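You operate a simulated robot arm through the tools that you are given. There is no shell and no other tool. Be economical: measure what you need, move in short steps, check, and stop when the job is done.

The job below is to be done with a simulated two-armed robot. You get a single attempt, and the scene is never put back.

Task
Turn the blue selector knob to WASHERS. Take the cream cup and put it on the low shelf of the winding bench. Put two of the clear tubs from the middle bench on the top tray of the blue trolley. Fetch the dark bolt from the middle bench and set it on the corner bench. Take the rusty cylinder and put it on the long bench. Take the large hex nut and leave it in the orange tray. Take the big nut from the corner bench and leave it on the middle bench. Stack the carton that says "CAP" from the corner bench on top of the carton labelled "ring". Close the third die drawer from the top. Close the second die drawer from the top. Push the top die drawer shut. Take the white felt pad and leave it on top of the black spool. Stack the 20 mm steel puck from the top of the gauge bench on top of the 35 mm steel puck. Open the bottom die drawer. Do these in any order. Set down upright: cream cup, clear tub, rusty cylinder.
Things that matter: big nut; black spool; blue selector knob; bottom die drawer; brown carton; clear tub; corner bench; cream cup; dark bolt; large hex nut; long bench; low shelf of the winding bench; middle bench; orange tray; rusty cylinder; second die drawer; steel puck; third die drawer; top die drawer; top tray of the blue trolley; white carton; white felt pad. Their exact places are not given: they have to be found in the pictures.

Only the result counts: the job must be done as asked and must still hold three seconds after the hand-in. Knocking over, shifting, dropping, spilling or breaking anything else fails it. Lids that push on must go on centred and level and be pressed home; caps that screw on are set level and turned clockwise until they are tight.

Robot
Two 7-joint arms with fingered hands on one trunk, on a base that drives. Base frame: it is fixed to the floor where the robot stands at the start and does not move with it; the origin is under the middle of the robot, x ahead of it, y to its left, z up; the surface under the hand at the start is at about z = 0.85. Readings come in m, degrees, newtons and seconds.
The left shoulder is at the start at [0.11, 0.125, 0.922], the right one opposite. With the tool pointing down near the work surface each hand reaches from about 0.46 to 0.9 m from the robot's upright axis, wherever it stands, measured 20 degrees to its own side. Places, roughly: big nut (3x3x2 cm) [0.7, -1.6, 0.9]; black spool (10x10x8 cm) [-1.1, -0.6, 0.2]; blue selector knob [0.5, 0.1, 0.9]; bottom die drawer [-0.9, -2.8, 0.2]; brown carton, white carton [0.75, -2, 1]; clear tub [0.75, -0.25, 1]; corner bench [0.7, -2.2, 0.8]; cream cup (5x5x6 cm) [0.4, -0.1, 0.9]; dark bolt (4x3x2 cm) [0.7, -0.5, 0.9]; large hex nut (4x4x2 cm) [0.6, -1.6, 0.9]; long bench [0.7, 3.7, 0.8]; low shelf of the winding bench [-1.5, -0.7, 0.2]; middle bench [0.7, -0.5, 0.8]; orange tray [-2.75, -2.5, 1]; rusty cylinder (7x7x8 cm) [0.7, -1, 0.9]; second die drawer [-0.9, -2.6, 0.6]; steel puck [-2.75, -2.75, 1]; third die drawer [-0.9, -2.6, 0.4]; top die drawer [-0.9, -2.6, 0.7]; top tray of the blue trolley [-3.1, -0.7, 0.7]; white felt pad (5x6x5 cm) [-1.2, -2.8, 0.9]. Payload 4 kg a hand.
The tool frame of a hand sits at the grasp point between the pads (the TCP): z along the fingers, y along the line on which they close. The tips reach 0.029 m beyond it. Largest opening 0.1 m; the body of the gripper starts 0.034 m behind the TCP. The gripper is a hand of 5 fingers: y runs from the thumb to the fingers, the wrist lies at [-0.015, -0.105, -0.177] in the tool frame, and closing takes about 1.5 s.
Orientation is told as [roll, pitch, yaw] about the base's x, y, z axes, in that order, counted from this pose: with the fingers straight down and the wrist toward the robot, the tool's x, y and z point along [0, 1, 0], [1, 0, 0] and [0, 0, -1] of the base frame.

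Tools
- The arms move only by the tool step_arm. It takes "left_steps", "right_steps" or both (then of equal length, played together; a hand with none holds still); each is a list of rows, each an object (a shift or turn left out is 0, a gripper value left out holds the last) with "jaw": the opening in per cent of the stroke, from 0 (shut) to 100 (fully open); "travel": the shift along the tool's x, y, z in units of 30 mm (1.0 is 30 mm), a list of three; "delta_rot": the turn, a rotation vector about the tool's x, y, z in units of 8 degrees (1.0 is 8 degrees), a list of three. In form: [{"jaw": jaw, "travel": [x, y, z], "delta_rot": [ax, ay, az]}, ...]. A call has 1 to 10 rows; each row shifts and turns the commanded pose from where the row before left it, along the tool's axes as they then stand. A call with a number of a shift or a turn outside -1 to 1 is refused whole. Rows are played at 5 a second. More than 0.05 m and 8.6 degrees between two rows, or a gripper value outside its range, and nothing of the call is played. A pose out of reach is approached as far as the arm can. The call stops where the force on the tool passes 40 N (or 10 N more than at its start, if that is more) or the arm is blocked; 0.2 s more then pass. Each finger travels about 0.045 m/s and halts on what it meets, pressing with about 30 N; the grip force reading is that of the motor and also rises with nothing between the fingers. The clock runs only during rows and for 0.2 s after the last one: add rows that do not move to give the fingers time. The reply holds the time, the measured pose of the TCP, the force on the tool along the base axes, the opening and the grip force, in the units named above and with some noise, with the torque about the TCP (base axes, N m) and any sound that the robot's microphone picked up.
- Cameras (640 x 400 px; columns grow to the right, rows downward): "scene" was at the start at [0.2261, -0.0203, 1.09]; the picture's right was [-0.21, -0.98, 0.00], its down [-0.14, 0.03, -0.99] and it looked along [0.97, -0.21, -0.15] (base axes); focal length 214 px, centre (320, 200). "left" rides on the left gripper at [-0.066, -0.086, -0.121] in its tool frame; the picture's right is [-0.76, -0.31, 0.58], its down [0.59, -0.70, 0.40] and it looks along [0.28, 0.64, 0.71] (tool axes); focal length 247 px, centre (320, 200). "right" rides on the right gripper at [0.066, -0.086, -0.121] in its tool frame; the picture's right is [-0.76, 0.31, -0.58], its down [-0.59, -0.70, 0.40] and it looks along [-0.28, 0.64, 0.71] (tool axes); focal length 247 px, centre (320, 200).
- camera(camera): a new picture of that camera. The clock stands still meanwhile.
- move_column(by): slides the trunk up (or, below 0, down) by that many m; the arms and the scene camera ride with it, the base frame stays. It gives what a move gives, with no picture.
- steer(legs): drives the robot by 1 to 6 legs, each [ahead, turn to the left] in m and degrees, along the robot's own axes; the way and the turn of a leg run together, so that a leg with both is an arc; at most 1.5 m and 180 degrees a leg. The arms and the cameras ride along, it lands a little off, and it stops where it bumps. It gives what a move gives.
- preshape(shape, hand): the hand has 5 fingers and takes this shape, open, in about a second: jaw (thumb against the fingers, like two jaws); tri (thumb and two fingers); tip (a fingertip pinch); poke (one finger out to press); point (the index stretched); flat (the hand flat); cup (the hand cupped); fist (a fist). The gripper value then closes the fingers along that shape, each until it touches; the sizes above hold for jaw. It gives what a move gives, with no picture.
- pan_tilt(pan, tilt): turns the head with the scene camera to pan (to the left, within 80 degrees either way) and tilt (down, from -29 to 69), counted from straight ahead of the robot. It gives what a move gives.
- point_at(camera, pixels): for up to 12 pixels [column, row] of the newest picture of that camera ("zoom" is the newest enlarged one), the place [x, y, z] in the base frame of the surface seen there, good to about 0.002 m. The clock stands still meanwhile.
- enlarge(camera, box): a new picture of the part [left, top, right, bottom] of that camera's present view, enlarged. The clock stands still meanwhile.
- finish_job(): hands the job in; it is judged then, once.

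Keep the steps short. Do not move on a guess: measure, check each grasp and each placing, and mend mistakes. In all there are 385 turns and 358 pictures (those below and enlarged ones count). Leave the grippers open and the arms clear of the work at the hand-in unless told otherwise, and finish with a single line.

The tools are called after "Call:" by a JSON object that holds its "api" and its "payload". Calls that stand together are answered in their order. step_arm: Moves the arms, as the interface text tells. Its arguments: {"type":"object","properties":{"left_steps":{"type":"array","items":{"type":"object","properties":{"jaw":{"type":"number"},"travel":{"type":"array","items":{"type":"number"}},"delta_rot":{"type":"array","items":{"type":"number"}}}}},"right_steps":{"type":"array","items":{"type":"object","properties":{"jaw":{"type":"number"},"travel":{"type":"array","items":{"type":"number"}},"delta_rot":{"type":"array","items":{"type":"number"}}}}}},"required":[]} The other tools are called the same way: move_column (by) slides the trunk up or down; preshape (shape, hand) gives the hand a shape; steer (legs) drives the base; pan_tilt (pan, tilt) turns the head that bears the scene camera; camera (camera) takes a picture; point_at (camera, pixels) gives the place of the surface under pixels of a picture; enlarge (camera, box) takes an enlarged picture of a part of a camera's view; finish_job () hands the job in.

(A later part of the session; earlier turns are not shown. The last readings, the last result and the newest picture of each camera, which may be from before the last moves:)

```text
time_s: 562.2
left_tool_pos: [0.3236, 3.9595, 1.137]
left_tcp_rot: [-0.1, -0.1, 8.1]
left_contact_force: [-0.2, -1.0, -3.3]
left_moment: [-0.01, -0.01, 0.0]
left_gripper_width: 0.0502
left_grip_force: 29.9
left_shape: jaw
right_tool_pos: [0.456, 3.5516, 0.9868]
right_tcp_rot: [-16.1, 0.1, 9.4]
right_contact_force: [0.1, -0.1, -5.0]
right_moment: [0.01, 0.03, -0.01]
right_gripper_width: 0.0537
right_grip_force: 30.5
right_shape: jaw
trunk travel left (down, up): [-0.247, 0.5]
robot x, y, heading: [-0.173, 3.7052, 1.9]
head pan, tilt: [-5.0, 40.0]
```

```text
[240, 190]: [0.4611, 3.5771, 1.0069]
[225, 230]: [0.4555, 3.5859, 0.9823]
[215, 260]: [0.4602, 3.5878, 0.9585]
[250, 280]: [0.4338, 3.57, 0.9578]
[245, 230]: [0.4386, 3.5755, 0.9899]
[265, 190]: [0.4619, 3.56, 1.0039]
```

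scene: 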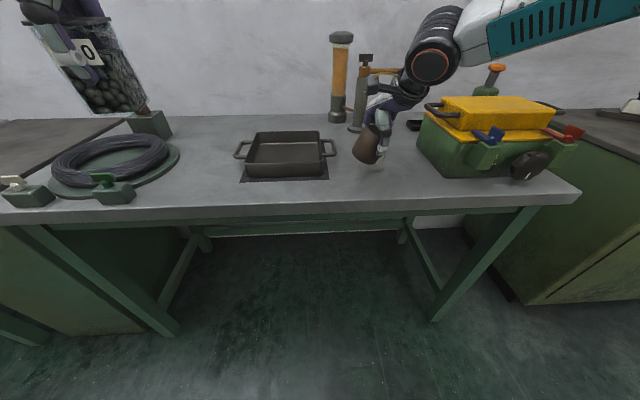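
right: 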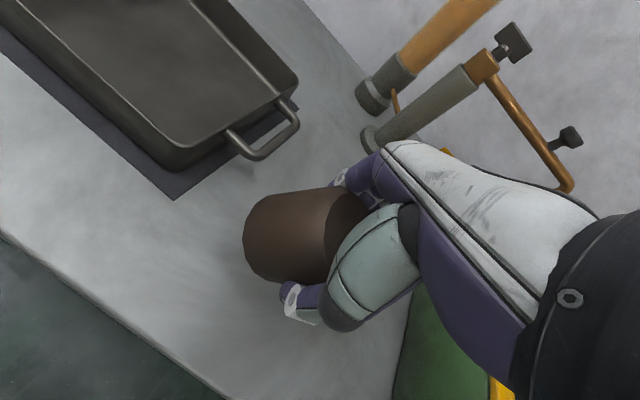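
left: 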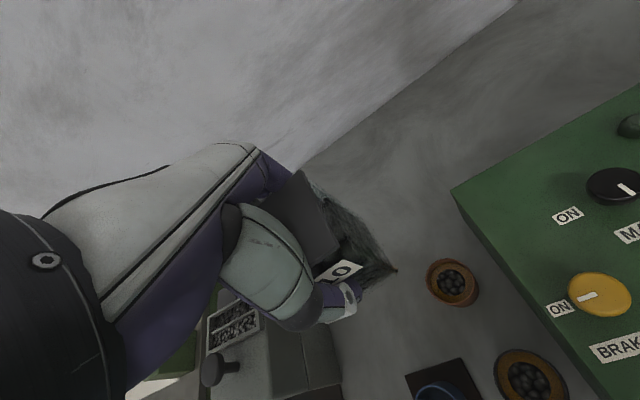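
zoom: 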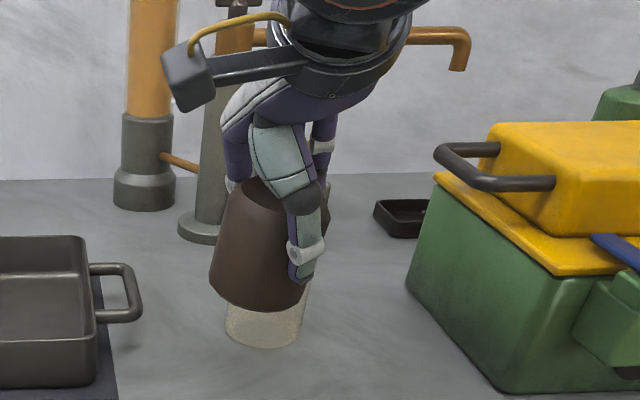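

Call:
{"api": "step_arm", "payload": {"right_steps": [{"delta_rot": [0, -1, 0]}, {"delta_rot": [0, -0.2, 0]}, {}]}}

Call:
{"api": "enlarge", "payload": {"camera": "scene", "box": [350, 90, 430, 180]}}

Call:
{"api": "enlarge", "payload": {"camera": "right", "box": [200, 140, 400, 340]}}

```text
time_s: 563.0
left_tool_pos: [0.3241, 3.9591, 1.1377]
left_tcp_rot: [-0.1, 0.0, 8.1]
left_contact_force: [0.6, 0.1, -4.4]
left_moment: [0.01, 0.01, -0.02]
left_gripper_width: 0.0502
left_grip_force: 29.6
left_shape: jaw
right_tool_pos: [0.4573, 3.5525, 0.9883]
right_tcp_rot: [-25.7, 0.1, 9.5]
right_contact_force: [1.3, -0.2, -5.1]
right_moment: [0.0, 0.01, 0.01]
right_gripper_width: 0.0538
right_grip_force: 30.1
right_shape: jaw
trunk travel left (down, up): [-0.247, 0.5]
robot x, y, heading: [-0.1723, 3.7047, 1.8]
head pan, tilt: [-5.0, 40.0]
```

```text
4.44 times, centred on (390, 135) of scene
```

zoom: 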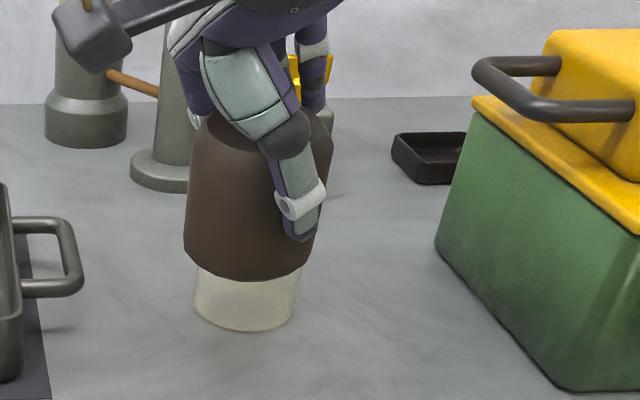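

```text
2.00 times, centred on (300, 240) of right
```

zoom: 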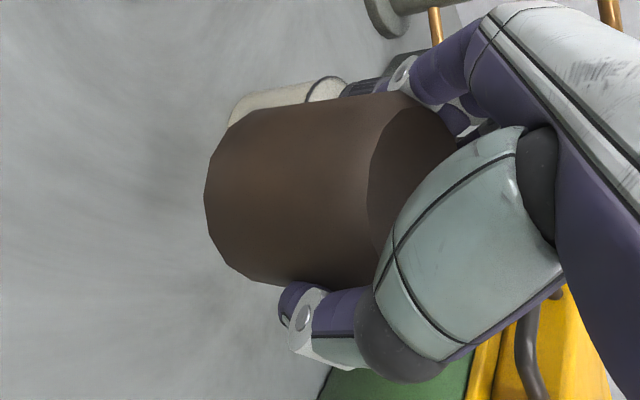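

Now it looks upright (within ~2°). I lower straight down (combining tool x and z) until contact.

Call:
{"api": "step_arm", "payload": {"right_steps": [{"travel": [0.434, 0, 0.901]}, {"travel": [0.434, 0, 0.901]}, {"travel": [0.217, 0, 0.45]}, {}]}}

Call:
{"api": "step_arm", "payload": {"right_steps": [{"travel": [0.1, 0, 0.2]}, {"travel": [0.06, 0, 0.12]}, {}]}}

Call:
{"api": "enlarge", "payload": {"camera": "scene", "box": [340, 100, 440, 200]}}

```text
time_s: 564.0
left_tool_pos: [0.3237, 3.9593, 1.1389]
left_tcp_rot: [-0.1, -0.2, 8.0]
left_contact_force: [0.4, -0.9, -3.8]
left_moment: [-0.01, 0.02, 0.02]
left_gripper_width: 0.0504
left_grip_force: 30.5
left_shape: jaw
right_tool_pos: [0.4546, 3.5505, 0.9139]
right_tcp_rot: [-25.6, 0.1, 9.4]
right_contact_force: [0.4, 0.2, -4.6]
right_moment: [0.03, 0.03, 0.04]
right_gripper_width: 0.0536
right_grip_force: 29.5
right_shape: jaw
trunk travel left (down, up): [-0.247, 0.5]
robot x, y, heading: [-0.1724, 3.7008, 1.6]
head pan, tilt: [-5.0, 40.0]
```

```text
time_s: 564.8
left_tool_pos: [0.3226, 3.9596, 1.1372]
left_tcp_rot: [-0.1, -0.1, 8.1]
left_contact_force: [-0.5, -0.5, -4.8]
left_moment: [-0.01, -0.01, 0.0]
left_gripper_width: 0.0499
left_grip_force: 30.1
left_shape: jaw
right_tool_pos: [0.4549, 3.5511, 0.9051]
right_tcp_rot: [-25.6, -0.1, 9.3]
right_contact_force: [3.5, 0.0, 7.3]
right_moment: [0.01, 0.1, -0.03]
right_gripper_width: 0.0551
right_grip_force: 30.3
right_shape: jaw
trunk travel left (down, up): [-0.247, 0.5]
robot x, y, heading: [-0.1723, 3.7046, 1.9]
head pan, tilt: [-5.0, 40.0]
```

```text
4.00 times, centred on (390, 150) of scene
```

zoom: 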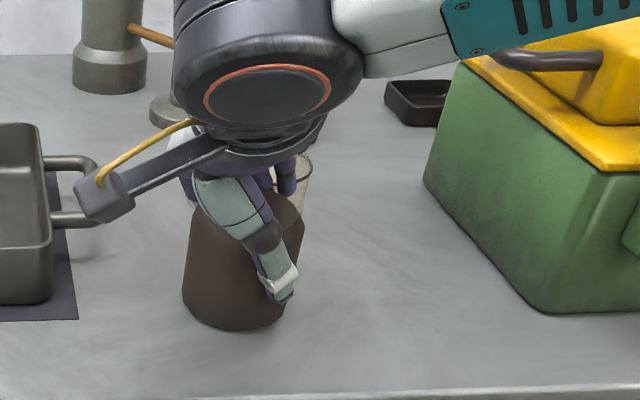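

Call:
{"api": "step_arm", "payload": {"right_steps": [{"travel": [0.05, 0, 0.09]}, {}, {}]}}

Call:
{"api": "enlarge", "payload": {"camera": "right", "box": [200, 140, 400, 340]}}

```text
time_s: 565.6
left_tool_pos: [0.3227, 3.9593, 1.1385]
left_tcp_rot: [-0.1, -0.2, 8.1]
left_contact_force: [0.0, -0.6, -5.8]
left_moment: [0.01, -0.01, 0.0]
left_gripper_width: 0.0498
left_grip_force: 29.5
left_shape: jaw
right_tool_pos: [0.4552, 3.5528, 0.9015]
right_tcp_rot: [-25.6, -0.1, 9.4]
right_contact_force: [4.5, 2.4, 16.2]
right_moment: [-0.03, 0.26, -0.07]
right_gripper_width: 0.0558
right_grip_force: 30.1
right_shape: jaw
trunk travel left (down, up): [-0.247, 0.5]
robot x, y, heading: [-0.1756, 3.7029, 2.1]
head pan, tilt: [-5.0, 40.0]
```

```text
2.00 times, centred on (300, 240) of right
```

zoom: 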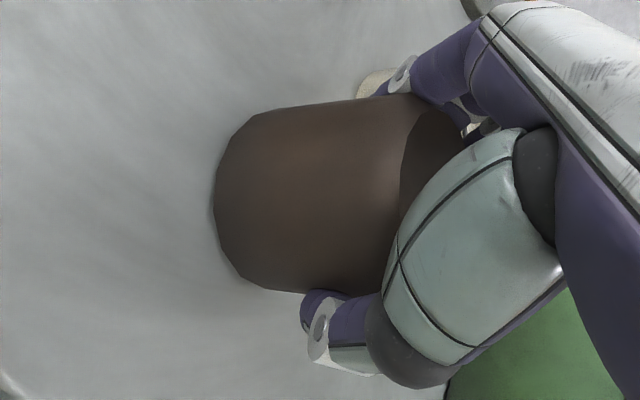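

The base sits flush. I release and back out along the tool axis.

Call:
{"api": "step_arm", "payload": {"right_steps": [{"jaw": 100}, {}, {}, {}, {}, {"travel": [0, 0, -0.5]}, {"travel": [0, 0, -1]}, {"travel": [0, 0, -1]}, {"travel": [0, 0, -1]}, {"travel": [0, 0, -1]}]}}

Call:
{"api": "enlarge", "payload": {"camera": "scene", "box": [320, 100, 460, 220]}}

```text
time_s: 567.8
left_tool_pos: [0.3233, 3.9591, 1.1376]
left_tcp_rot: [-0.1, -0.1, 8.1]
left_contact_force: [-0.7, 0.5, -4.4]
left_moment: [-0.04, -0.02, 0.01]
left_gripper_width: 0.0503
left_grip_force: 30.1
left_shape: jaw
right_tool_pos: [0.4425, 3.5968, 1.0194]
right_tcp_rot: [-25.7, 0.2, 9.3]
right_contact_force: [0.4, 0.4, 0.2]
right_moment: [0.02, -0.02, -0.02]
right_gripper_width: 0.1
right_grip_force: 0.1
right_shape: jaw
right hand out of reach, approached as far as the arm can: row 10
trunk travel left (down, up): [-0.247, 0.5]
robot x, y, heading: [-0.1759, 3.7029, 1.8]
head pan, tilt: [-5.0, 40.0]
```

```text
3.33 times, centred on (390, 160) of scene
```

zoom: 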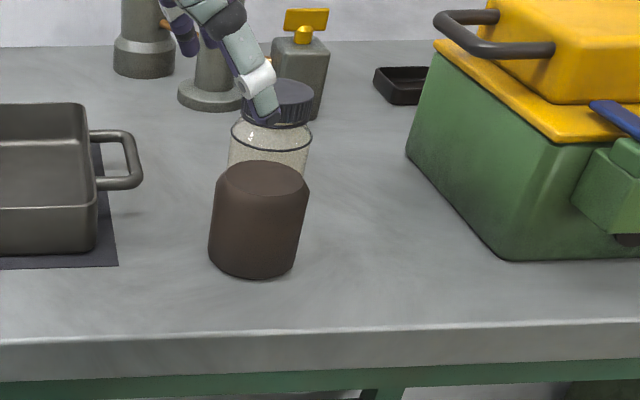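

The cylinder stands upright on the long bench. I straighten the right hand, then drive to the trolley: south along x ≈ −0.15 to y ≈ −1.7, then west.

Call:
{"api": "step_arm", "payload": {"right_steps": [{"travel": [0, -1, -0.5], "delta_rot": [0, 1, 0], "jaw": 60}, {"travel": [0, -1, -0.5], "delta_rot": [0, 1, 0]}, {"travel": [-1, 0, -1], "delta_rot": [0, 1, 0]}, {"travel": [-1, 0, -1], "delta_rot": [0, 0.2, 0]}, {"travel": [-1, 0, -1]}, {"travel": [0, 0, -1]}, {"travel": [0, 0, -1]}]}}

Call:
{"api": "steer", "payload": {"legs": [[-0.1, 0], [0, -92], [1.4, 0], [1.4, 0], [1.4, 0]]}}

Call:
{"api": "pan_tilt", "payload": {"pan": 0, "tilt": 20}}

Call:
{"api": "camera", "payload": {"camera": "scene"}}

```text
time_s: 569.4
left_tool_pos: [0.3223, 3.9593, 1.138]
left_tcp_rot: [-0.1, -0.1, 8.0]
left_contact_force: [0.5, -0.5, -3.5]
left_moment: [-0.01, -0.06, -0.01]
left_gripper_width: 0.05
left_grip_force: 29.8
left_shape: jaw
right_tool_pos: [0.3975, 3.5157, 1.2027]
right_tcp_rot: [0.0, 0.2, 9.3]
right_contact_force: [0.0, 0.4, -0.4]
right_moment: [-0.02, 0.0, 0.01]
right_gripper_width: 0.0601
right_grip_force: 0.0
right_shape: jaw
trunk travel left (down, up): [-0.247, 0.5]
robot x, y, heading: [-0.1744, 3.7051, 1.8]
head pan, tilt: [-5.0, 40.0]
```

```text
time_s: 594.3
left_tool_pos: [-0.2658, -0.9889, 1.1394]
left_tcp_rot: [-0.2, -0.2, -87.9]
left_contact_force: [-0.9, 0.5, -4.1]
left_moment: [0.01, 0.01, 0.02]
left_gripper_width: 0.0496
left_grip_force: 29.8
left_shape: jaw
right_tool_pos: [-0.714, -1.0154, 1.2009]
right_tcp_rot: [0.1, 0.2, -86.8]
right_contact_force: [0.0, -0.3, 0.9]
right_moment: [0.02, 0.01, 0.01]
right_gripper_width: 0.0604
right_grip_force: 0.3
right_shape: jaw
trunk travel left (down, up): [-0.247, 0.5]
robot x, y, heading: [-0.4639, -0.4652, -94.3]
head pan, tilt: [-5.0, 40.0]
```

```text
time_s: 595.1
left_tool_pos: [-0.265, -0.9905, 1.1376]
left_tcp_rot: [-0.1, -0.1, -88.1]
left_contact_force: [-0.1, 0.0, -2.9]
left_moment: [0.01, 0.02, 0.02]
left_gripper_width: 0.0497
left_grip_force: 30.1
left_shape: jaw
right_tool_pos: [-0.7134, -1.0161, 1.2013]
right_tcp_rot: [0.0, 0.1, -86.8]
right_contact_force: [-0.2, 1.3, 0.6]
right_moment: [-0.02, 0.0, -0.02]
right_gripper_width: 0.0602
right_grip_force: 0.0
right_shape: jaw
trunk travel left (down, up): [-0.247, 0.5]
robot x, y, heading: [-0.4649, -0.4752, -94.3]
head pan, tilt: [0.0, 20.0]
```

```text
159 pictures are left
```

scene: 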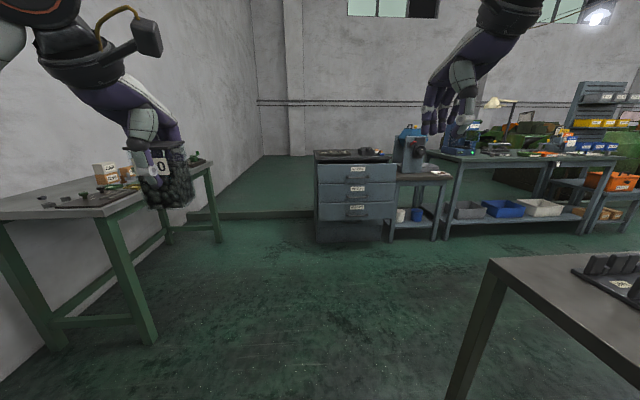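

On the way, the free right hand can take the large hex nut. I drive to (0, −1.35) facing the bench gap.

Call:
{"api": "steer", "payload": {"legs": [[0.88, 0], [0, 94.3], [0.52, 0]]}}

Call:
{"api": "pan_tilt", "payload": {"pan": -20, "tilt": 45}}

Call:
{"api": "camera", "payload": {"camera": "scene"}}

Call:
{"api": "enlarge", "payload": {"camera": "scene", "box": [280, 140, 480, 240]}}

```text
time_s: 606.6
left_tool_pos: [0.4885, -1.069, 1.1393]
left_tcp_rot: [-0.1, -0.1, 9.1]
left_contact_force: [-0.4, 0.0, -3.7]
left_moment: [-0.03, 0.03, -0.01]
left_gripper_width: 0.0496
left_grip_force: 29.7
left_shape: jaw
right_tool_pos: [0.5693, -1.5114, 1.2005]
right_tcp_rot: [0.0, 0.0, 10.3]
right_contact_force: [0.7, -0.6, 0.6]
right_moment: [-0.01, 0.07, 0.0]
right_gripper_width: 0.0603
right_grip_force: 0.1
right_shape: jaw
trunk travel left (down, up): [-0.247, 0.5]
robot x, y, heading: [-0.003, -1.3351, 3.0]
head pan, tilt: [0.0, 20.0]
```

```text
time_s: 607.5
left_tool_pos: [0.489, -1.0686, 1.1367]
left_tcp_rot: [-0.2, -0.1, 9.1]
left_contact_force: [0.1, 0.8, -3.6]
left_moment: [0.02, 0.03, -0.02]
left_gripper_width: 0.0495
left_grip_force: 29.8
left_shape: jaw
right_tool_pos: [0.5691, -1.5111, 1.2018]
right_tcp_rot: [0.0, 0.1, 10.3]
right_contact_force: [0.1, 0.5, 0.0]
right_moment: [-0.03, 0.02, -0.01]
right_gripper_width: 0.0601
right_grip_force: 0.0
right_shape: jaw
trunk travel left (down, up): [-0.247, 0.5]
robot x, y, heading: [-0.0077, -1.3337, 2.9]
head pan, tilt: [-20.0, 45.0]
```

```text
158 pictures are left
```

scene: 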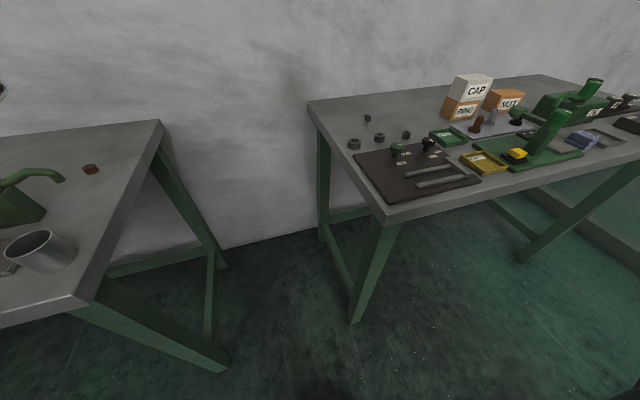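

```text
3.20 times, centred on (380, 190) of scene
```

zoom: 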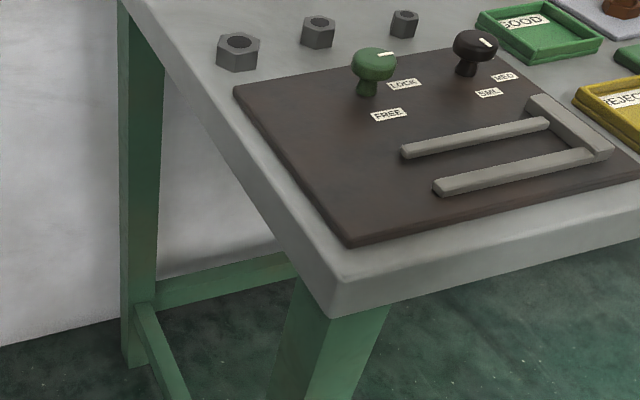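

Call:
{"api": "camera", "payload": {"camera": "right"}}

Call:
{"api": "point_at", "payload": {"camera": "zoom", "pixels": [[237, 40], [220, 45], [258, 42], [238, 60], [318, 24], [240, 33]]}}

```text
156 pictures are left
```

right: 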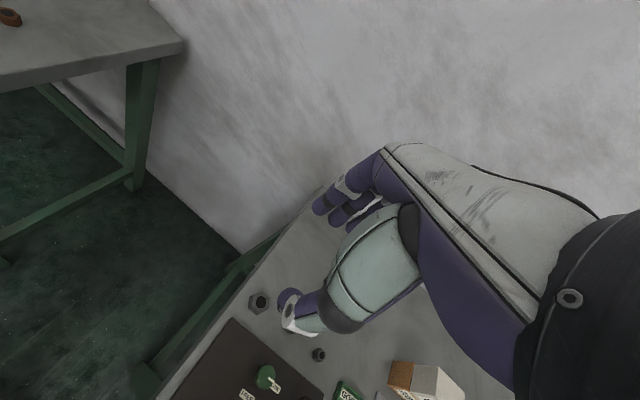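

```text
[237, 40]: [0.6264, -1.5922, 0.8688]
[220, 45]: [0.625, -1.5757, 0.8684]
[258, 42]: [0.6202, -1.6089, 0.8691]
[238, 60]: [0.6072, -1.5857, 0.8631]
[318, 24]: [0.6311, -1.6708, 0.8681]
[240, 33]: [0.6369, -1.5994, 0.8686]
```

Call:
{"api": "step_arm", "payload": {"right_steps": [{"travel": [-1, 0.43, 0], "jaw": 75}, {"travel": [-1, 0.43, 0]}, {"travel": [-1, 0.43, 1]}, {"travel": [0, 0, 1]}, {"travel": [0, 0, 1]}, {"travel": [0, 0, 1]}, {"travel": [0, 0, 1]}, {"travel": [0, 0, 1]}, {"travel": [0, 0, 1]}, {"travel": [0, 0, 1]}]}}

Call:
{"api": "enlarge", "payload": {"camera": "right", "box": [180, 150, 420, 330]}}

Call:
{"api": "point_at", "payload": {"camera": "zoom", "pixels": [[270, 200], [250, 180], [290, 230], [230, 230], [300, 180]]}}

```text
time_s: 609.7
left_tool_pos: [0.4873, -1.0688, 1.138]
left_tcp_rot: [-0.1, -0.1, 9.0]
left_contact_force: [-1.0, 0.3, -3.8]
left_moment: [0.01, 0.03, -0.03]
left_gripper_width: 0.0493
left_grip_force: 30.3
left_shape: jaw
right_tool_pos: [0.6261, -1.5919, 0.9601]
right_tcp_rot: [0.1, 0.1, 10.2]
right_contact_force: [0.7, 0.0, -0.5]
right_moment: [0.02, 0.0, -0.04]
right_gripper_width: 0.0745
right_grip_force: 0.1
right_shape: jaw
trunk travel left (down, up): [-0.247, 0.5]
robot x, y, heading: [-0.0012, -1.3342, 2.8]
head pan, tilt: [-20.0, 45.0]
```

```text
2.22 times, centred on (300, 240) of right
```

zoom: 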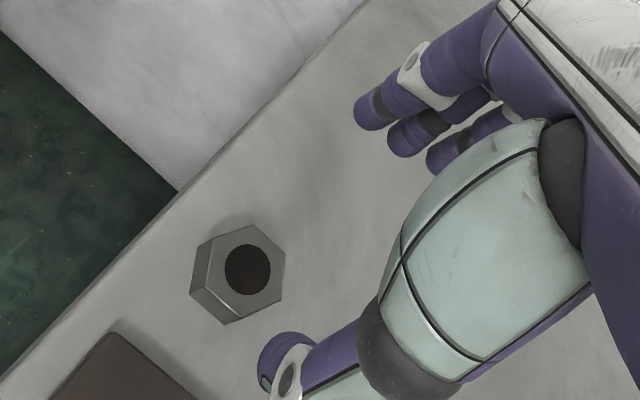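

```text
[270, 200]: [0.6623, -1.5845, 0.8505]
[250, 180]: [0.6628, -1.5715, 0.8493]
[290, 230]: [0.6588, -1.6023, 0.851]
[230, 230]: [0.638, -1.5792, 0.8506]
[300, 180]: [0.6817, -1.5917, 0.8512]
```

Call:
{"api": "step_arm", "payload": {"right_steps": [{"travel": [0, -0.1, 0.9]}, {"travel": [0, 0, 0.9]}, {"travel": [0, 0, 0.8]}, {}, {"jaw": 0}, {}, {}, {}, {}, {}]}}

Call:
{"api": "step_arm", "payload": {"right_steps": [{"travel": [0, 0, -0.5]}, {"travel": [0, 0, -1]}, {"travel": [0, 0, -1]}, {}]}}

Call:
{"api": "enlarge", "payload": {"camera": "right", "box": [180, 150, 420, 330]}}

```text
time_s: 612.0
left_tool_pos: [0.4877, -1.0683, 1.1372]
left_tcp_rot: [-0.1, 0.0, 9.1]
left_contact_force: [1.0, -0.8, -4.4]
left_moment: [-0.01, 0.0, -0.01]
left_gripper_width: 0.0493
left_grip_force: 29.4
left_shape: jaw
right_tool_pos: [0.6215, -1.5881, 0.8901]
right_tcp_rot: [0.1, -0.6, 10.4]
right_contact_force: [-3.3, -0.8, 16.9]
right_moment: [-0.07, 0.8, -0.03]
right_gripper_width: 0.0289
right_grip_force: 29.9
right_shape: jaw
trunk travel left (down, up): [-0.247, 0.5]
robot x, y, heading: [-0.0061, -1.3331, 2.7]
head pan, tilt: [-20.0, 45.0]
stopped in row 10 (right hand): the force on the tool passed its limit at 41 N (the readings are from after the stop); the commanded pose is now the measured one
```

```text
time_s: 613.0
left_tool_pos: [0.4891, -1.0692, 1.1383]
left_tcp_rot: [-0.1, -0.1, 9.1]
left_contact_force: [-0.1, -0.8, -4.3]
left_moment: [-0.02, 0.01, 0.0]
left_gripper_width: 0.0497
left_grip_force: 30.3
left_shape: jaw
right_tool_pos: [0.6201, -1.591, 0.9613]
right_tcp_rot: [0.1, -0.1, 10.3]
right_contact_force: [0.4, -0.2, -0.1]
right_moment: [0.02, -0.04, -0.04]
right_gripper_width: 0.0279
right_grip_force: 30.0
right_shape: jaw
trunk travel left (down, up): [-0.247, 0.5]
robot x, y, heading: [-0.0024, -1.3349, 2.8]
head pan, tilt: [-20.0, 45.0]
```

```text
2.22 times, centred on (300, 240) of right
```

zoom: 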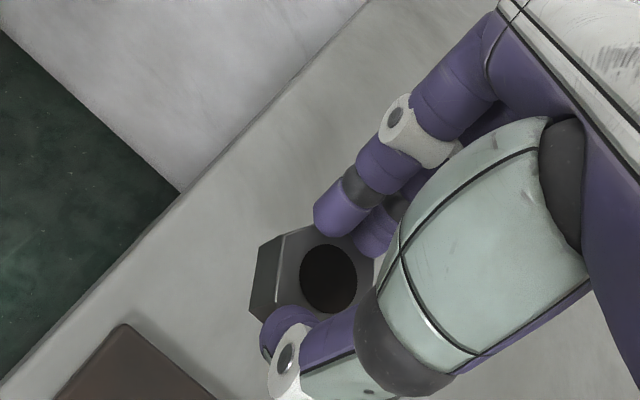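

The hex nut is gripped. I raise it and drive to the trolley with M10.

Call:
{"api": "step_arm", "payload": {"right_steps": [{"travel": [0, 0, -1]}, {"travel": [0, 0, -1]}, {"travel": [0, -1, -1]}, {"travel": [0, -1, -1]}, {"travel": [0, -1, -1]}, {"travel": [0, 0, -1]}, {"travel": [0, 0, -1]}]}}

Call:
{"api": "steer", "payload": {"legs": [[-0.35, 0], [0, -92.8], [0.37, 0], [0, -90], [1.4, 0], [1.16, 0]]}}

Call:
{"api": "steer", "payload": {"legs": [[0, -90]]}}

Call:
{"api": "pan_tilt", "payload": {"pan": 10, "tilt": 40}}

Call:
{"api": "camera", "payload": {"camera": "scene"}}

```text
time_s: 614.6
left_tool_pos: [0.4879, -1.0675, 1.1372]
left_tcp_rot: [-0.2, -0.2, 9.2]
left_contact_force: [0.0, -0.2, -3.2]
left_moment: [-0.05, 0.02, 0.02]
left_gripper_width: 0.0493
left_grip_force: 30.2
left_shape: jaw
right_tool_pos: [0.5311, -1.6076, 1.1711]
right_tcp_rot: [0.0, -0.1, 10.4]
right_contact_force: [0.1, -0.9, -0.7]
right_moment: [0.01, -0.01, 0.01]
right_gripper_width: 0.0283
right_grip_force: 29.9
right_shape: jaw
trunk travel left (down, up): [-0.247, 0.5]
robot x, y, heading: [-0.0039, -1.3347, 2.7]
head pan, tilt: [-20.0, 45.0]
```

```text
time_s: 638.7
left_tool_pos: [-3.3641, -1.9948, 1.1369]
left_tcp_rot: [-0.2, -0.1, -172.5]
left_contact_force: [0.1, -0.5, -4.1]
left_moment: [0.02, -0.02, 0.0]
left_gripper_width: 0.0489
left_grip_force: 29.3
left_shape: jaw
right_tool_pos: [-3.3918, -1.455, 1.1702]
right_tcp_rot: [0.0, -0.2, -171.3]
right_contact_force: [0.1, 0.6, -1.5]
right_moment: [-0.02, 0.0, 0.02]
right_gripper_width: 0.0258
right_grip_force: 29.8
right_shape: jaw
trunk travel left (down, up): [-0.247, 0.5]
robot x, y, heading: [-2.8607, -1.7436, -178.9]
head pan, tilt: [-20.0, 45.0]
```

```text
time_s: 643.1
left_tool_pos: [-3.0997, -1.2381, 1.1374]
left_tcp_rot: [-0.1, -0.2, 95.8]
left_contact_force: [-0.5, 0.5, -3.9]
left_moment: [-0.02, -0.01, 0.01]
left_gripper_width: 0.0488
left_grip_force: 29.9
left_shape: jaw
right_tool_pos: [-2.5584, -1.2261, 1.1715]
right_tcp_rot: [0.0, -0.2, 97.1]
right_contact_force: [0.0, 0.2, -1.3]
right_moment: [0.01, -0.01, 0.0]
right_gripper_width: 0.0256
right_grip_force: 30.3
right_shape: jaw
trunk travel left (down, up): [-0.247, 0.5]
robot x, y, heading: [-2.8655, -1.7454, 89.5]
head pan, tilt: [-20.0, 45.0]
```

```text
time_s: 644.0
left_tool_pos: [-3.1, -1.2381, 1.1396]
left_tcp_rot: [-0.1, 0.0, 95.8]
left_contact_force: [0.0, -0.1, -4.3]
left_moment: [0.01, 0.02, 0.01]
left_gripper_width: 0.0489
left_grip_force: 30.7
left_shape: jaw
right_tool_pos: [-2.5591, -1.2264, 1.1713]
right_tcp_rot: [0.0, -0.1, 97.1]
right_contact_force: [0.3, 0.0, -1.0]
right_moment: [0.03, 0.04, 0.01]
right_gripper_width: 0.0254
right_grip_force: 30.1
right_shape: jaw
trunk travel left (down, up): [-0.247, 0.5]
robot x, y, heading: [-2.867, -1.748, 89.7]
head pan, tilt: [10.0, 40.0]
```

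```text
153 pictures are left
```

scene: 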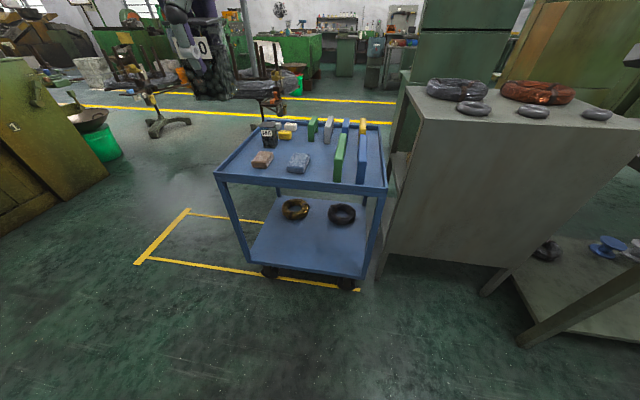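

I check the hex nut's grip, raise the trunk so the elbow clears the trolley, and drive 0.3 m closer.

Call:
{"api": "enlarge", "payload": {"camera": "right", "box": [220, 170, 380, 310]}}

Call:
{"api": "move_column", "payload": {"by": 0.12}}

Call:
{"api": "steer", "payload": {"legs": [[0.3, 0]]}}

Call:
{"api": "enlarge", "payload": {"camera": "scene", "box": [200, 100, 440, 260]}}

Call:
{"api": "enlarge", "payload": {"camera": "left", "box": [220, 140, 480, 340]}}

```text
2.86 times, centred on (300, 240) of right
```

zoom: 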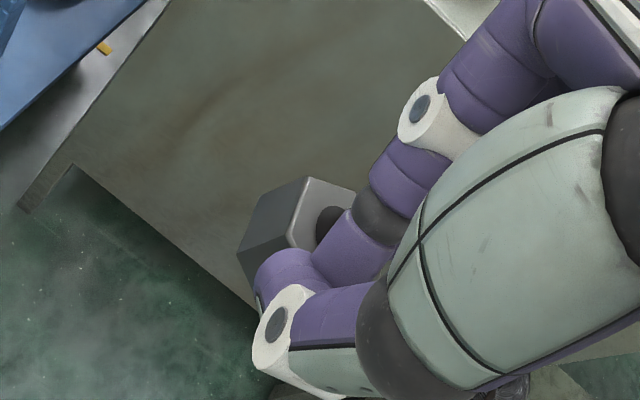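

```text
time_s: 645.5
left_tool_pos: [-3.1, -1.2381, 1.2579]
left_tcp_rot: [0.1, 0.0, 95.9]
left_contact_force: [0.3, 0.5, -3.8]
left_moment: [-0.04, -0.03, 0.0]
left_gripper_width: 0.0489
left_grip_force: 30.0
left_shape: jaw
right_tool_pos: [-2.5579, -1.2259, 1.29]
right_tcp_rot: [0.0, -0.1, 97.2]
right_contact_force: [-0.8, 0.9, -1.3]
right_moment: [-0.01, -0.02, -0.03]
right_gripper_width: 0.0255
right_grip_force: 30.0
right_shape: jaw
trunk travel left (down, up): [-0.367, 0.38]
robot x, y, heading: [-2.865, -1.7442, 89.9]
head pan, tilt: [10.0, 40.0]
```

```text
time_s: 647.5
left_tool_pos: [-3.095, -0.9417, 1.2566]
left_tcp_rot: [-0.2, -0.1, 95.6]
left_contact_force: [0.3, 0.3, -3.7]
left_moment: [-0.05, -0.01, 0.01]
left_gripper_width: 0.0487
left_grip_force: 29.6
left_shape: jaw
right_tool_pos: [-2.5545, -0.9314, 1.291]
right_tcp_rot: [0.0, -0.1, 96.9]
right_contact_force: [-0.5, 0.0, -1.2]
right_moment: [0.0, 0.02, -0.05]
right_gripper_width: 0.0256
right_grip_force: 30.1
right_shape: jaw
trunk travel left (down, up): [-0.367, 0.38]
robot x, y, heading: [-2.8626, -1.4493, 89.3]
head pan, tilt: [10.0, 40.0]
```

```text
2.50 times, centred on (320, 180) of scene
```

zoom: 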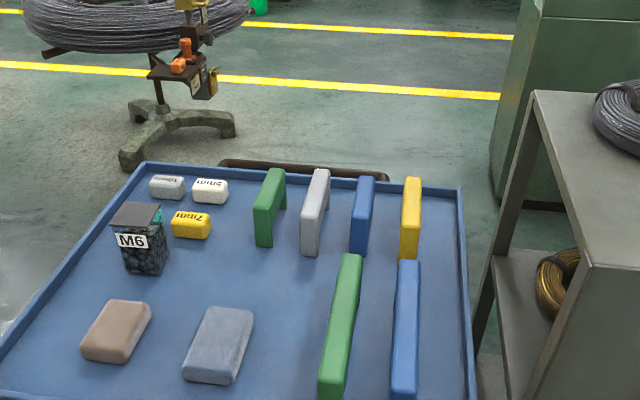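

```text
2.00 times, centred on (350, 240) of left
```

zoom: 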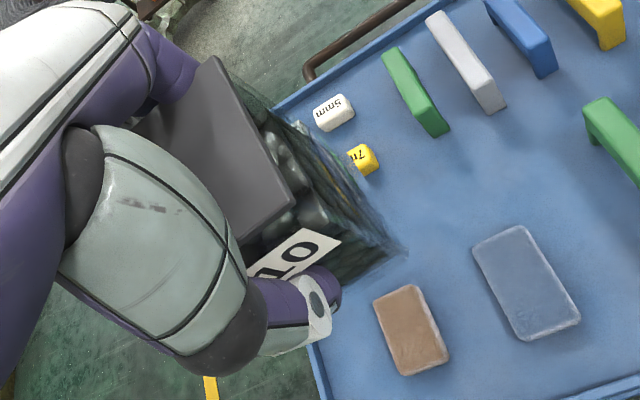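

M10 hangs straight. I align the yaw and move over (−3.12, −0.755), then lower.

Call:
{"api": "step_arm", "payload": {"left_steps": [{"delta_rot": [0, 0, 0.7]}, {"travel": [0.4, 1, 0]}, {"travel": [0.43, 1, 0]}, {"travel": [0, 1, 0]}, {"travel": [0, 1, 0.5]}, {"travel": [0, 1, 1]}, {"travel": [0, 1, 1]}, {"travel": [0, 0.22, 1]}, {"travel": [0, 0, 1]}, {"travel": [0, 0, 1]}]}}

Call:
{"api": "step_arm", "payload": {"left_steps": [{"travel": [0, 0, 1]}, {"travel": [0, 0, 1]}, {"travel": [0, 0, 1]}, {"travel": [0, 0, 1]}, {"travel": [0, 0, 1]}, {"travel": [0, 0, 1]}, {"travel": [0, 0, 1]}, {}]}}

Call:
{"api": "camera", "payload": {"camera": "scene"}}

Call:
{"api": "enlarge", "payload": {"camera": "left", "box": [220, 140, 480, 340]}}

```text
time_s: 649.7
left_tool_pos: [-3.1196, -0.7528, 1.0921]
left_tcp_rot: [-0.1, -0.1, 90.0]
left_contact_force: [-0.4, 0.9, -4.2]
left_moment: [-0.03, -0.02, -0.03]
left_gripper_width: 0.0489
left_grip_force: 30.0
left_shape: jaw
right_tool_pos: [-2.5544, -0.9319, 1.2912]
right_tcp_rot: [0.0, 0.0, 96.9]
right_contact_force: [0.1, -0.2, -0.2]
right_moment: [0.0, 0.0, -0.02]
right_gripper_width: 0.0256
right_grip_force: 29.7
right_shape: jaw
trunk travel left (down, up): [-0.367, 0.38]
robot x, y, heading: [-2.8634, -1.4517, 89.3]
head pan, tilt: [10.0, 40.0]
```

```text
time_s: 651.5
left_tool_pos: [-3.1193, -0.7541, 0.8835]
left_tcp_rot: [0.0, -0.1, 89.9]
left_contact_force: [0.2, -0.7, -3.4]
left_moment: [-0.02, 0.01, 0.0]
left_gripper_width: 0.0484
left_grip_force: 29.9
left_shape: jaw
right_tool_pos: [-2.5535, -0.933, 1.291]
right_tcp_rot: [0.0, -0.1, 96.9]
right_contact_force: [0.7, 1.0, -0.7]
right_moment: [0.03, 0.01, 0.02]
right_gripper_width: 0.0253
right_grip_force: 30.1
right_shape: jaw
trunk travel left (down, up): [-0.367, 0.38]
robot x, y, heading: [-2.8615, -1.4495, 89.4]
head pan, tilt: [10.0, 40.0]
```

```text
149 pictures are left
```

scene: 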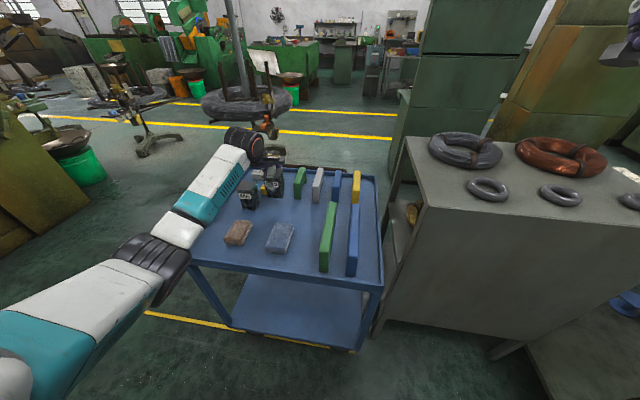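

```text
2.00 times, centred on (350, 240) of left
```

zoom: 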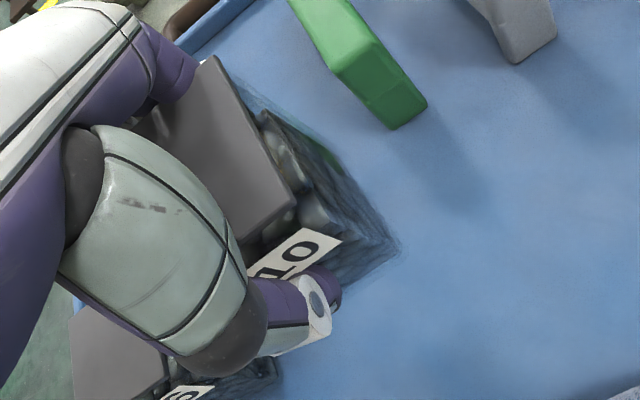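

Clear of M6 and the green block. I lower to the tray.

Call:
{"api": "step_arm", "payload": {"left_steps": [{"travel": [0, 0, 1]}, {"travel": [0, 0, 0.8]}, {"travel": [0, 0, 0.4]}, {"travel": [0, 0, 0.12]}, {}]}}

Call:
{"api": "enlarge", "payload": {"camera": "scene", "box": [200, 120, 360, 260]}}

```text
time_s: 652.7
left_tool_pos: [-3.1195, -0.7543, 0.8129]
left_tcp_rot: [-0.2, -0.1, 90.0]
left_contact_force: [1.2, -0.2, -3.7]
left_moment: [-0.03, -0.04, -0.02]
left_gripper_width: 0.0489
left_grip_force: 29.3
left_shape: jaw
right_tool_pos: [-2.5536, -0.9312, 1.291]
right_tcp_rot: [0.1, -0.2, 96.9]
right_contact_force: [0.4, 1.1, -1.3]
right_moment: [0.0, 0.01, -0.02]
right_gripper_width: 0.0254
right_grip_force: 30.6
right_shape: jaw
trunk travel left (down, up): [-0.367, 0.38]
robot x, y, heading: [-2.8632, -1.4474, 89.5]
head pan, tilt: [10.0, 40.0]
```

```text
2.86 times, centred on (280, 190) of scene
```

zoom: 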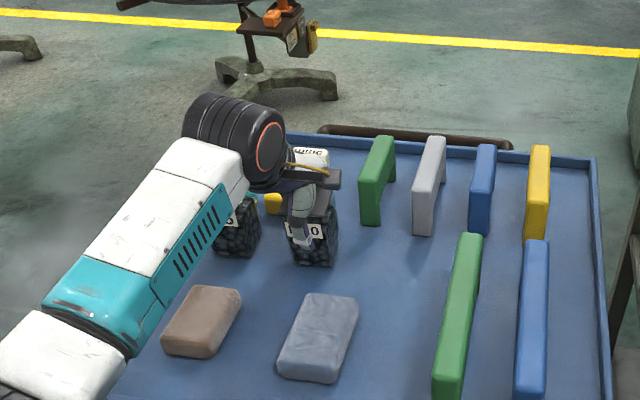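

Call:
{"api": "step_arm", "payload": {"left_steps": [{"travel": [0, 0, 0.12]}, {"travel": [0, 0, 0.1]}, {}]}}

```text
time_s: 653.5
left_tool_pos: [-3.1188, -0.7555, 0.8096]
left_tcp_rot: [0.0, -0.4, 90.0]
left_contact_force: [-1.3, -0.2, 6.7]
left_moment: [-0.26, 0.06, 0.03]
left_gripper_width: 0.049
left_grip_force: 30.1
left_shape: jaw
right_tool_pos: [-2.5527, -0.9343, 1.292]
right_tcp_rot: [0.0, -0.2, 96.9]
right_contact_force: [0.3, -0.2, -1.0]
right_moment: [0.04, 0.0, 0.01]
right_gripper_width: 0.0256
right_grip_force: 29.4
right_shape: jaw
trunk travel left (down, up): [-0.367, 0.38]
robot x, y, heading: [-2.8612, -1.4521, 89.5]
head pan, tilt: [10.0, 40.0]
```

Call:
{"api": "step_arm", "payload": {"left_steps": [{"jaw": 75}, {}, {}, {}, {"travel": [0, 0, -0.4]}, {"travel": [0, 0, -1]}, {"travel": [0, 0, -1]}, {"travel": [0, 0, -1]}, {"travel": [0, 0, -1]}, {"travel": [0, 0, -1]}]}}

Call:
{"api": "step_arm", "payload": {"left_steps": [{"travel": [0, -1, -1]}, {"travel": [0, -1, -1]}, {"travel": [0, -1, -1]}, {"travel": [0, -1, -1]}, {"travel": [0, -1, -1]}, {"travel": [0, -1, -1]}, {"travel": [0, -1, 0]}]}}

Call:
{"api": "enlarge", "payload": {"camera": "scene", "box": [200, 120, 400, 280]}}

```text
time_s: 655.7
left_tool_pos: [-3.1202, -0.7548, 0.9687]
left_tcp_rot: [-0.1, -0.1, 89.9]
left_contact_force: [0.5, 0.3, 0.9]
left_moment: [-0.01, -0.02, -0.01]
left_gripper_width: 0.0749
left_grip_force: 0.1
left_shape: jaw
right_tool_pos: [-2.5533, -0.9331, 1.291]
right_tcp_rot: [0.0, -0.2, 96.9]
right_contact_force: [-0.6, 0.2, -1.3]
right_moment: [-0.01, 0.03, 0.02]
right_gripper_width: 0.0254
right_grip_force: 30.1
right_shape: jaw
trunk travel left (down, up): [-0.367, 0.38]
robot x, y, heading: [-2.8611, -1.4517, 89.1]
head pan, tilt: [10.0, 40.0]
```

```text
time_s: 657.3
left_tool_pos: [-3.1208, -0.9665, 1.1499]
left_tcp_rot: [-0.1, 0.0, 90.1]
left_contact_force: [0.0, 0.3, -0.1]
left_moment: [-0.01, 0.01, 0.02]
left_gripper_width: 0.075
left_grip_force: 0.0
left_shape: jaw
right_tool_pos: [-2.5541, -0.9327, 1.2906]
right_tcp_rot: [0.0, -0.2, 96.9]
right_contact_force: [-0.6, -0.2, -0.8]
right_moment: [-0.03, 0.0, -0.01]
right_gripper_width: 0.0254
right_grip_force: 30.5
right_shape: jaw
trunk travel left (down, up): [-0.367, 0.38]
robot x, y, heading: [-2.8621, -1.4519, 89.3]
head pan, tilt: [10.0, 40.0]
```

```text
2.50 times, centred on (300, 200) of scene
```

zoom: 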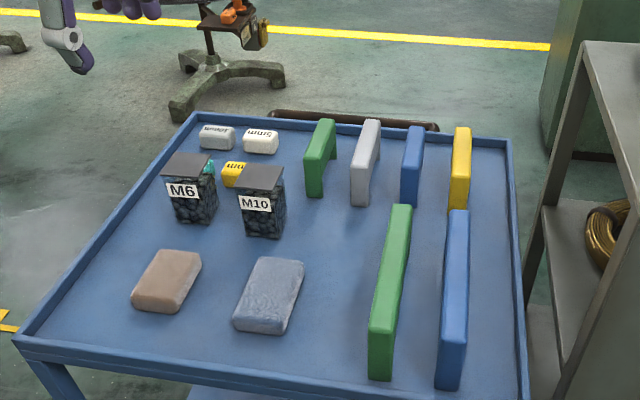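

Both tubs are on the trolley. Now the gauge bench: I back off, turn around and look.

Call:
{"api": "steer", "payload": {"legs": [[-0.25, 0], [0, -180]]}}

Call:
{"api": "pan_tilt", "payload": {"pan": 10, "tilt": 30}}

Call:
{"api": "camera", "payload": {"camera": "scene"}}

```text
time_s: 666.8
left_tool_pos: [-2.6302, -2.201, 1.1496]
left_tcp_rot: [0.1, -0.1, -93.0]
left_contact_force: [-0.5, 0.3, 0.5]
left_moment: [0.03, -0.03, 0.03]
left_gripper_width: 0.0752
left_grip_force: 0.0
left_shape: jaw
right_tool_pos: [-3.1991, -2.2033, 1.2914]
right_tcp_rot: [0.0, -0.2, -86.1]
right_contact_force: [-0.1, 0.5, -0.3]
right_moment: [-0.01, -0.03, -0.02]
right_gripper_width: 0.0252
right_grip_force: 30.0
right_shape: jaw
trunk travel left (down, up): [-0.367, 0.38]
robot x, y, heading: [-2.8627, -1.703, -93.5]
head pan, tilt: [10.0, 40.0]
```

```text
time_s: 667.6
left_tool_pos: [-2.631, -2.2003, 1.1504]
left_tcp_rot: [-0.1, -0.1, -92.9]
left_contact_force: [0.5, -0.1, 1.1]
left_moment: [-0.01, -0.01, 0.0]
left_gripper_width: 0.0748
left_grip_force: 0.1
left_shape: jaw
right_tool_pos: [-3.1986, -2.202, 1.2904]
right_tcp_rot: [0.0, -0.3, -86.1]
right_contact_force: [0.7, 0.8, 0.4]
right_moment: [-0.02, -0.01, 0.0]
right_gripper_width: 0.0255
right_grip_force: 30.2
right_shape: jaw
trunk travel left (down, up): [-0.367, 0.38]
robot x, y, heading: [-2.8652, -1.7024, -93.6]
head pan, tilt: [10.0, 30.0]
```

```text
145 pictures are left
```

scene: 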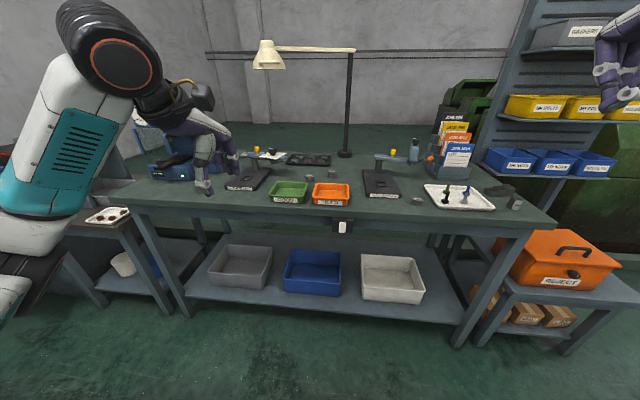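

Call:
{"api": "enlarge", "payload": {"camera": "scene", "box": [230, 140, 430, 220]}}

Call:
{"api": "point_at", "payload": {"camera": "scene", "pixels": [[331, 193], [331, 202], [289, 192], [310, 177], [332, 175], [418, 200], [310, 215], [345, 180], [430, 205]]}}

```text
3.20 times, centred on (330, 180) of scene
```

zoom: 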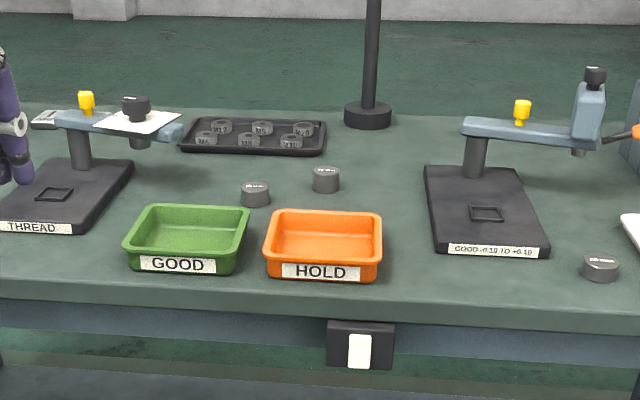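

```text
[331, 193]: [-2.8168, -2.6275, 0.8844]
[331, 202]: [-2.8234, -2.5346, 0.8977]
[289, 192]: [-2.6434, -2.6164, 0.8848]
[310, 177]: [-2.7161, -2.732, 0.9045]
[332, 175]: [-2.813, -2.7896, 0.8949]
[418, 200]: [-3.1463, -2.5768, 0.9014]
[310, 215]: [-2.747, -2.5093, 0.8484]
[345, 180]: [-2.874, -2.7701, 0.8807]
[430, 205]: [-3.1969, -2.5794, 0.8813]
```

The orange tray (HOLD) is centred near (−2.82, −2.595), bench top z 0.881. Three pucks: (−2.716,−2.73), (−2.81,−2.79), (−3.146,−2.577). I shift to x ≈ −2.6 and come closer.

Call:
{"api": "steer", "payload": {"legs": [[0, 93.5], [0.26, 0], [0, -90], [0.22, 0]]}}

Call:
{"api": "pan_tilt", "payload": {"pan": -8, "tilt": 48}}

Call:
{"api": "camera", "payload": {"camera": "scene"}}

Call:
{"api": "enlarge", "payload": {"camera": "scene", "box": [270, 130, 430, 230]}}

```text
time_s: 678.7
left_tool_pos: [-2.3618, -2.4168, 1.1507]
left_tcp_rot: [0.1, -0.1, -90.9]
left_contact_force: [0.7, -0.3, -0.9]
left_moment: [0.01, 0.03, 0.0]
left_gripper_width: 0.0749
left_grip_force: 0.1
left_shape: jaw
right_tool_pos: [-2.929, -2.4426, 1.2905]
right_tcp_rot: [0.0, -0.1, -84.0]
right_contact_force: [-0.4, -0.9, -1.1]
right_moment: [-0.02, -0.03, 0.02]
right_gripper_width: 0.0253
right_grip_force: 29.4
right_shape: jaw
trunk travel left (down, up): [-0.367, 0.38]
robot x, y, heading: [-2.6109, -1.9285, -91.6]
head pan, tilt: [10.0, 30.0]
```

```text
time_s: 679.5
left_tool_pos: [-2.363, -2.4167, 1.1508]
left_tcp_rot: [0.0, -0.1, -90.8]
left_contact_force: [0.1, 0.6, 1.0]
left_moment: [0.0, -0.01, 0.01]
left_gripper_width: 0.0749
left_grip_force: 0.1
left_shape: jaw
right_tool_pos: [-2.9287, -2.4415, 1.2918]
right_tcp_rot: [0.0, -0.2, -84.0]
right_contact_force: [0.1, -1.0, -0.5]
right_moment: [0.01, 0.02, 0.03]
right_gripper_width: 0.0253
right_grip_force: 30.0
right_shape: jaw
trunk travel left (down, up): [-0.367, 0.38]
robot x, y, heading: [-2.6144, -1.9257, -91.9]
head pan, tilt: [-8.0, 48.0]
```

```text
143 pictures are left
```

scene: 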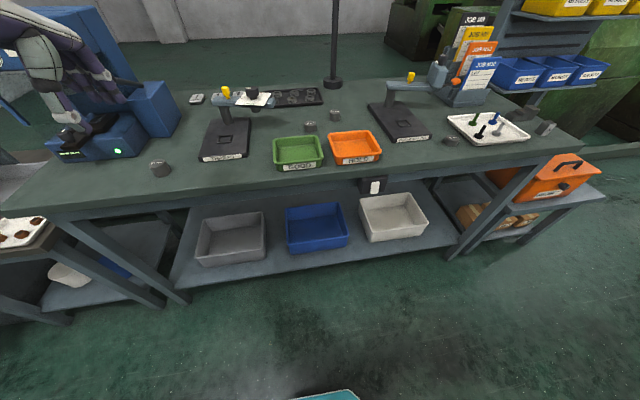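

```text
4.00 times, centred on (350, 180) of scene
```

zoom: 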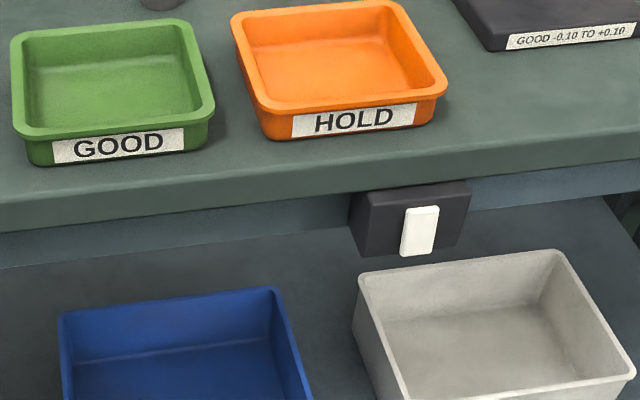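

Call:
{"api": "enlarge", "payload": {"camera": "scene", "box": [290, 95, 354, 135]}}

Call:
{"api": "enlarge", "payload": {"camera": "scene", "box": [140, 150, 188, 180]}}

Call:
{"api": "enlarge", "payload": {"camera": "scene", "box": [432, 125, 480, 155]}}

Call:
{"api": "point_at", "payload": {"camera": "scene", "pixels": [[310, 124], [335, 112], [160, 164], [451, 139], [354, 147], [334, 140], [375, 140], [338, 158], [380, 156]]}}

```text
10.00 times, centred on (322, 115) of scene
```

zoom: 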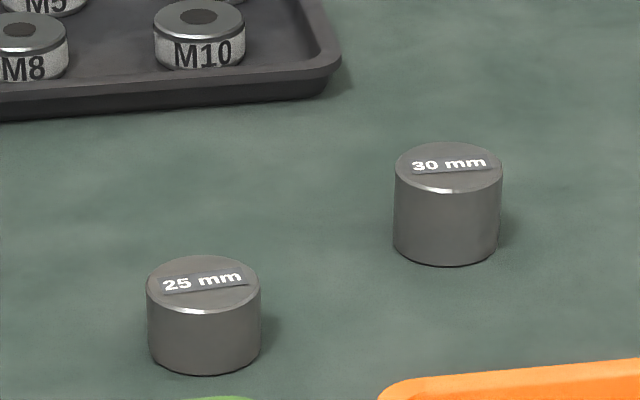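

```text
13.33 times, centred on (164, 165) of scene
```

zoom: 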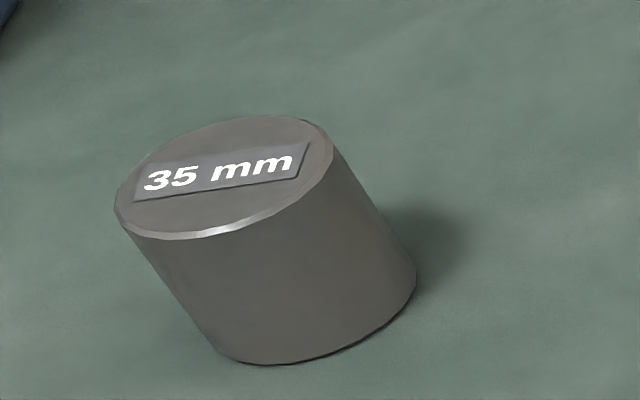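

```text
13.33 times, centred on (456, 140) of scene
```

zoom: 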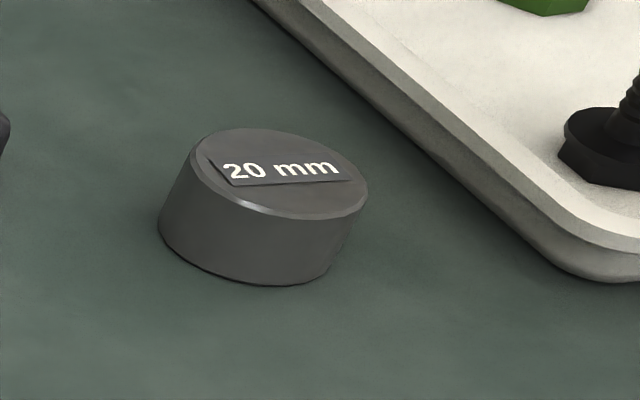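

```text
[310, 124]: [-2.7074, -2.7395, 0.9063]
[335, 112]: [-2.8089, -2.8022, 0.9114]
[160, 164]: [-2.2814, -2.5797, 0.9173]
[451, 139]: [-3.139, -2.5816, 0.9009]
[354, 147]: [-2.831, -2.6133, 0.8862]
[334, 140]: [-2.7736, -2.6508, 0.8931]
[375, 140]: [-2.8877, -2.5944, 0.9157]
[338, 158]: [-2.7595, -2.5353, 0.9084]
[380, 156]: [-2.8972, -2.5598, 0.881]
```

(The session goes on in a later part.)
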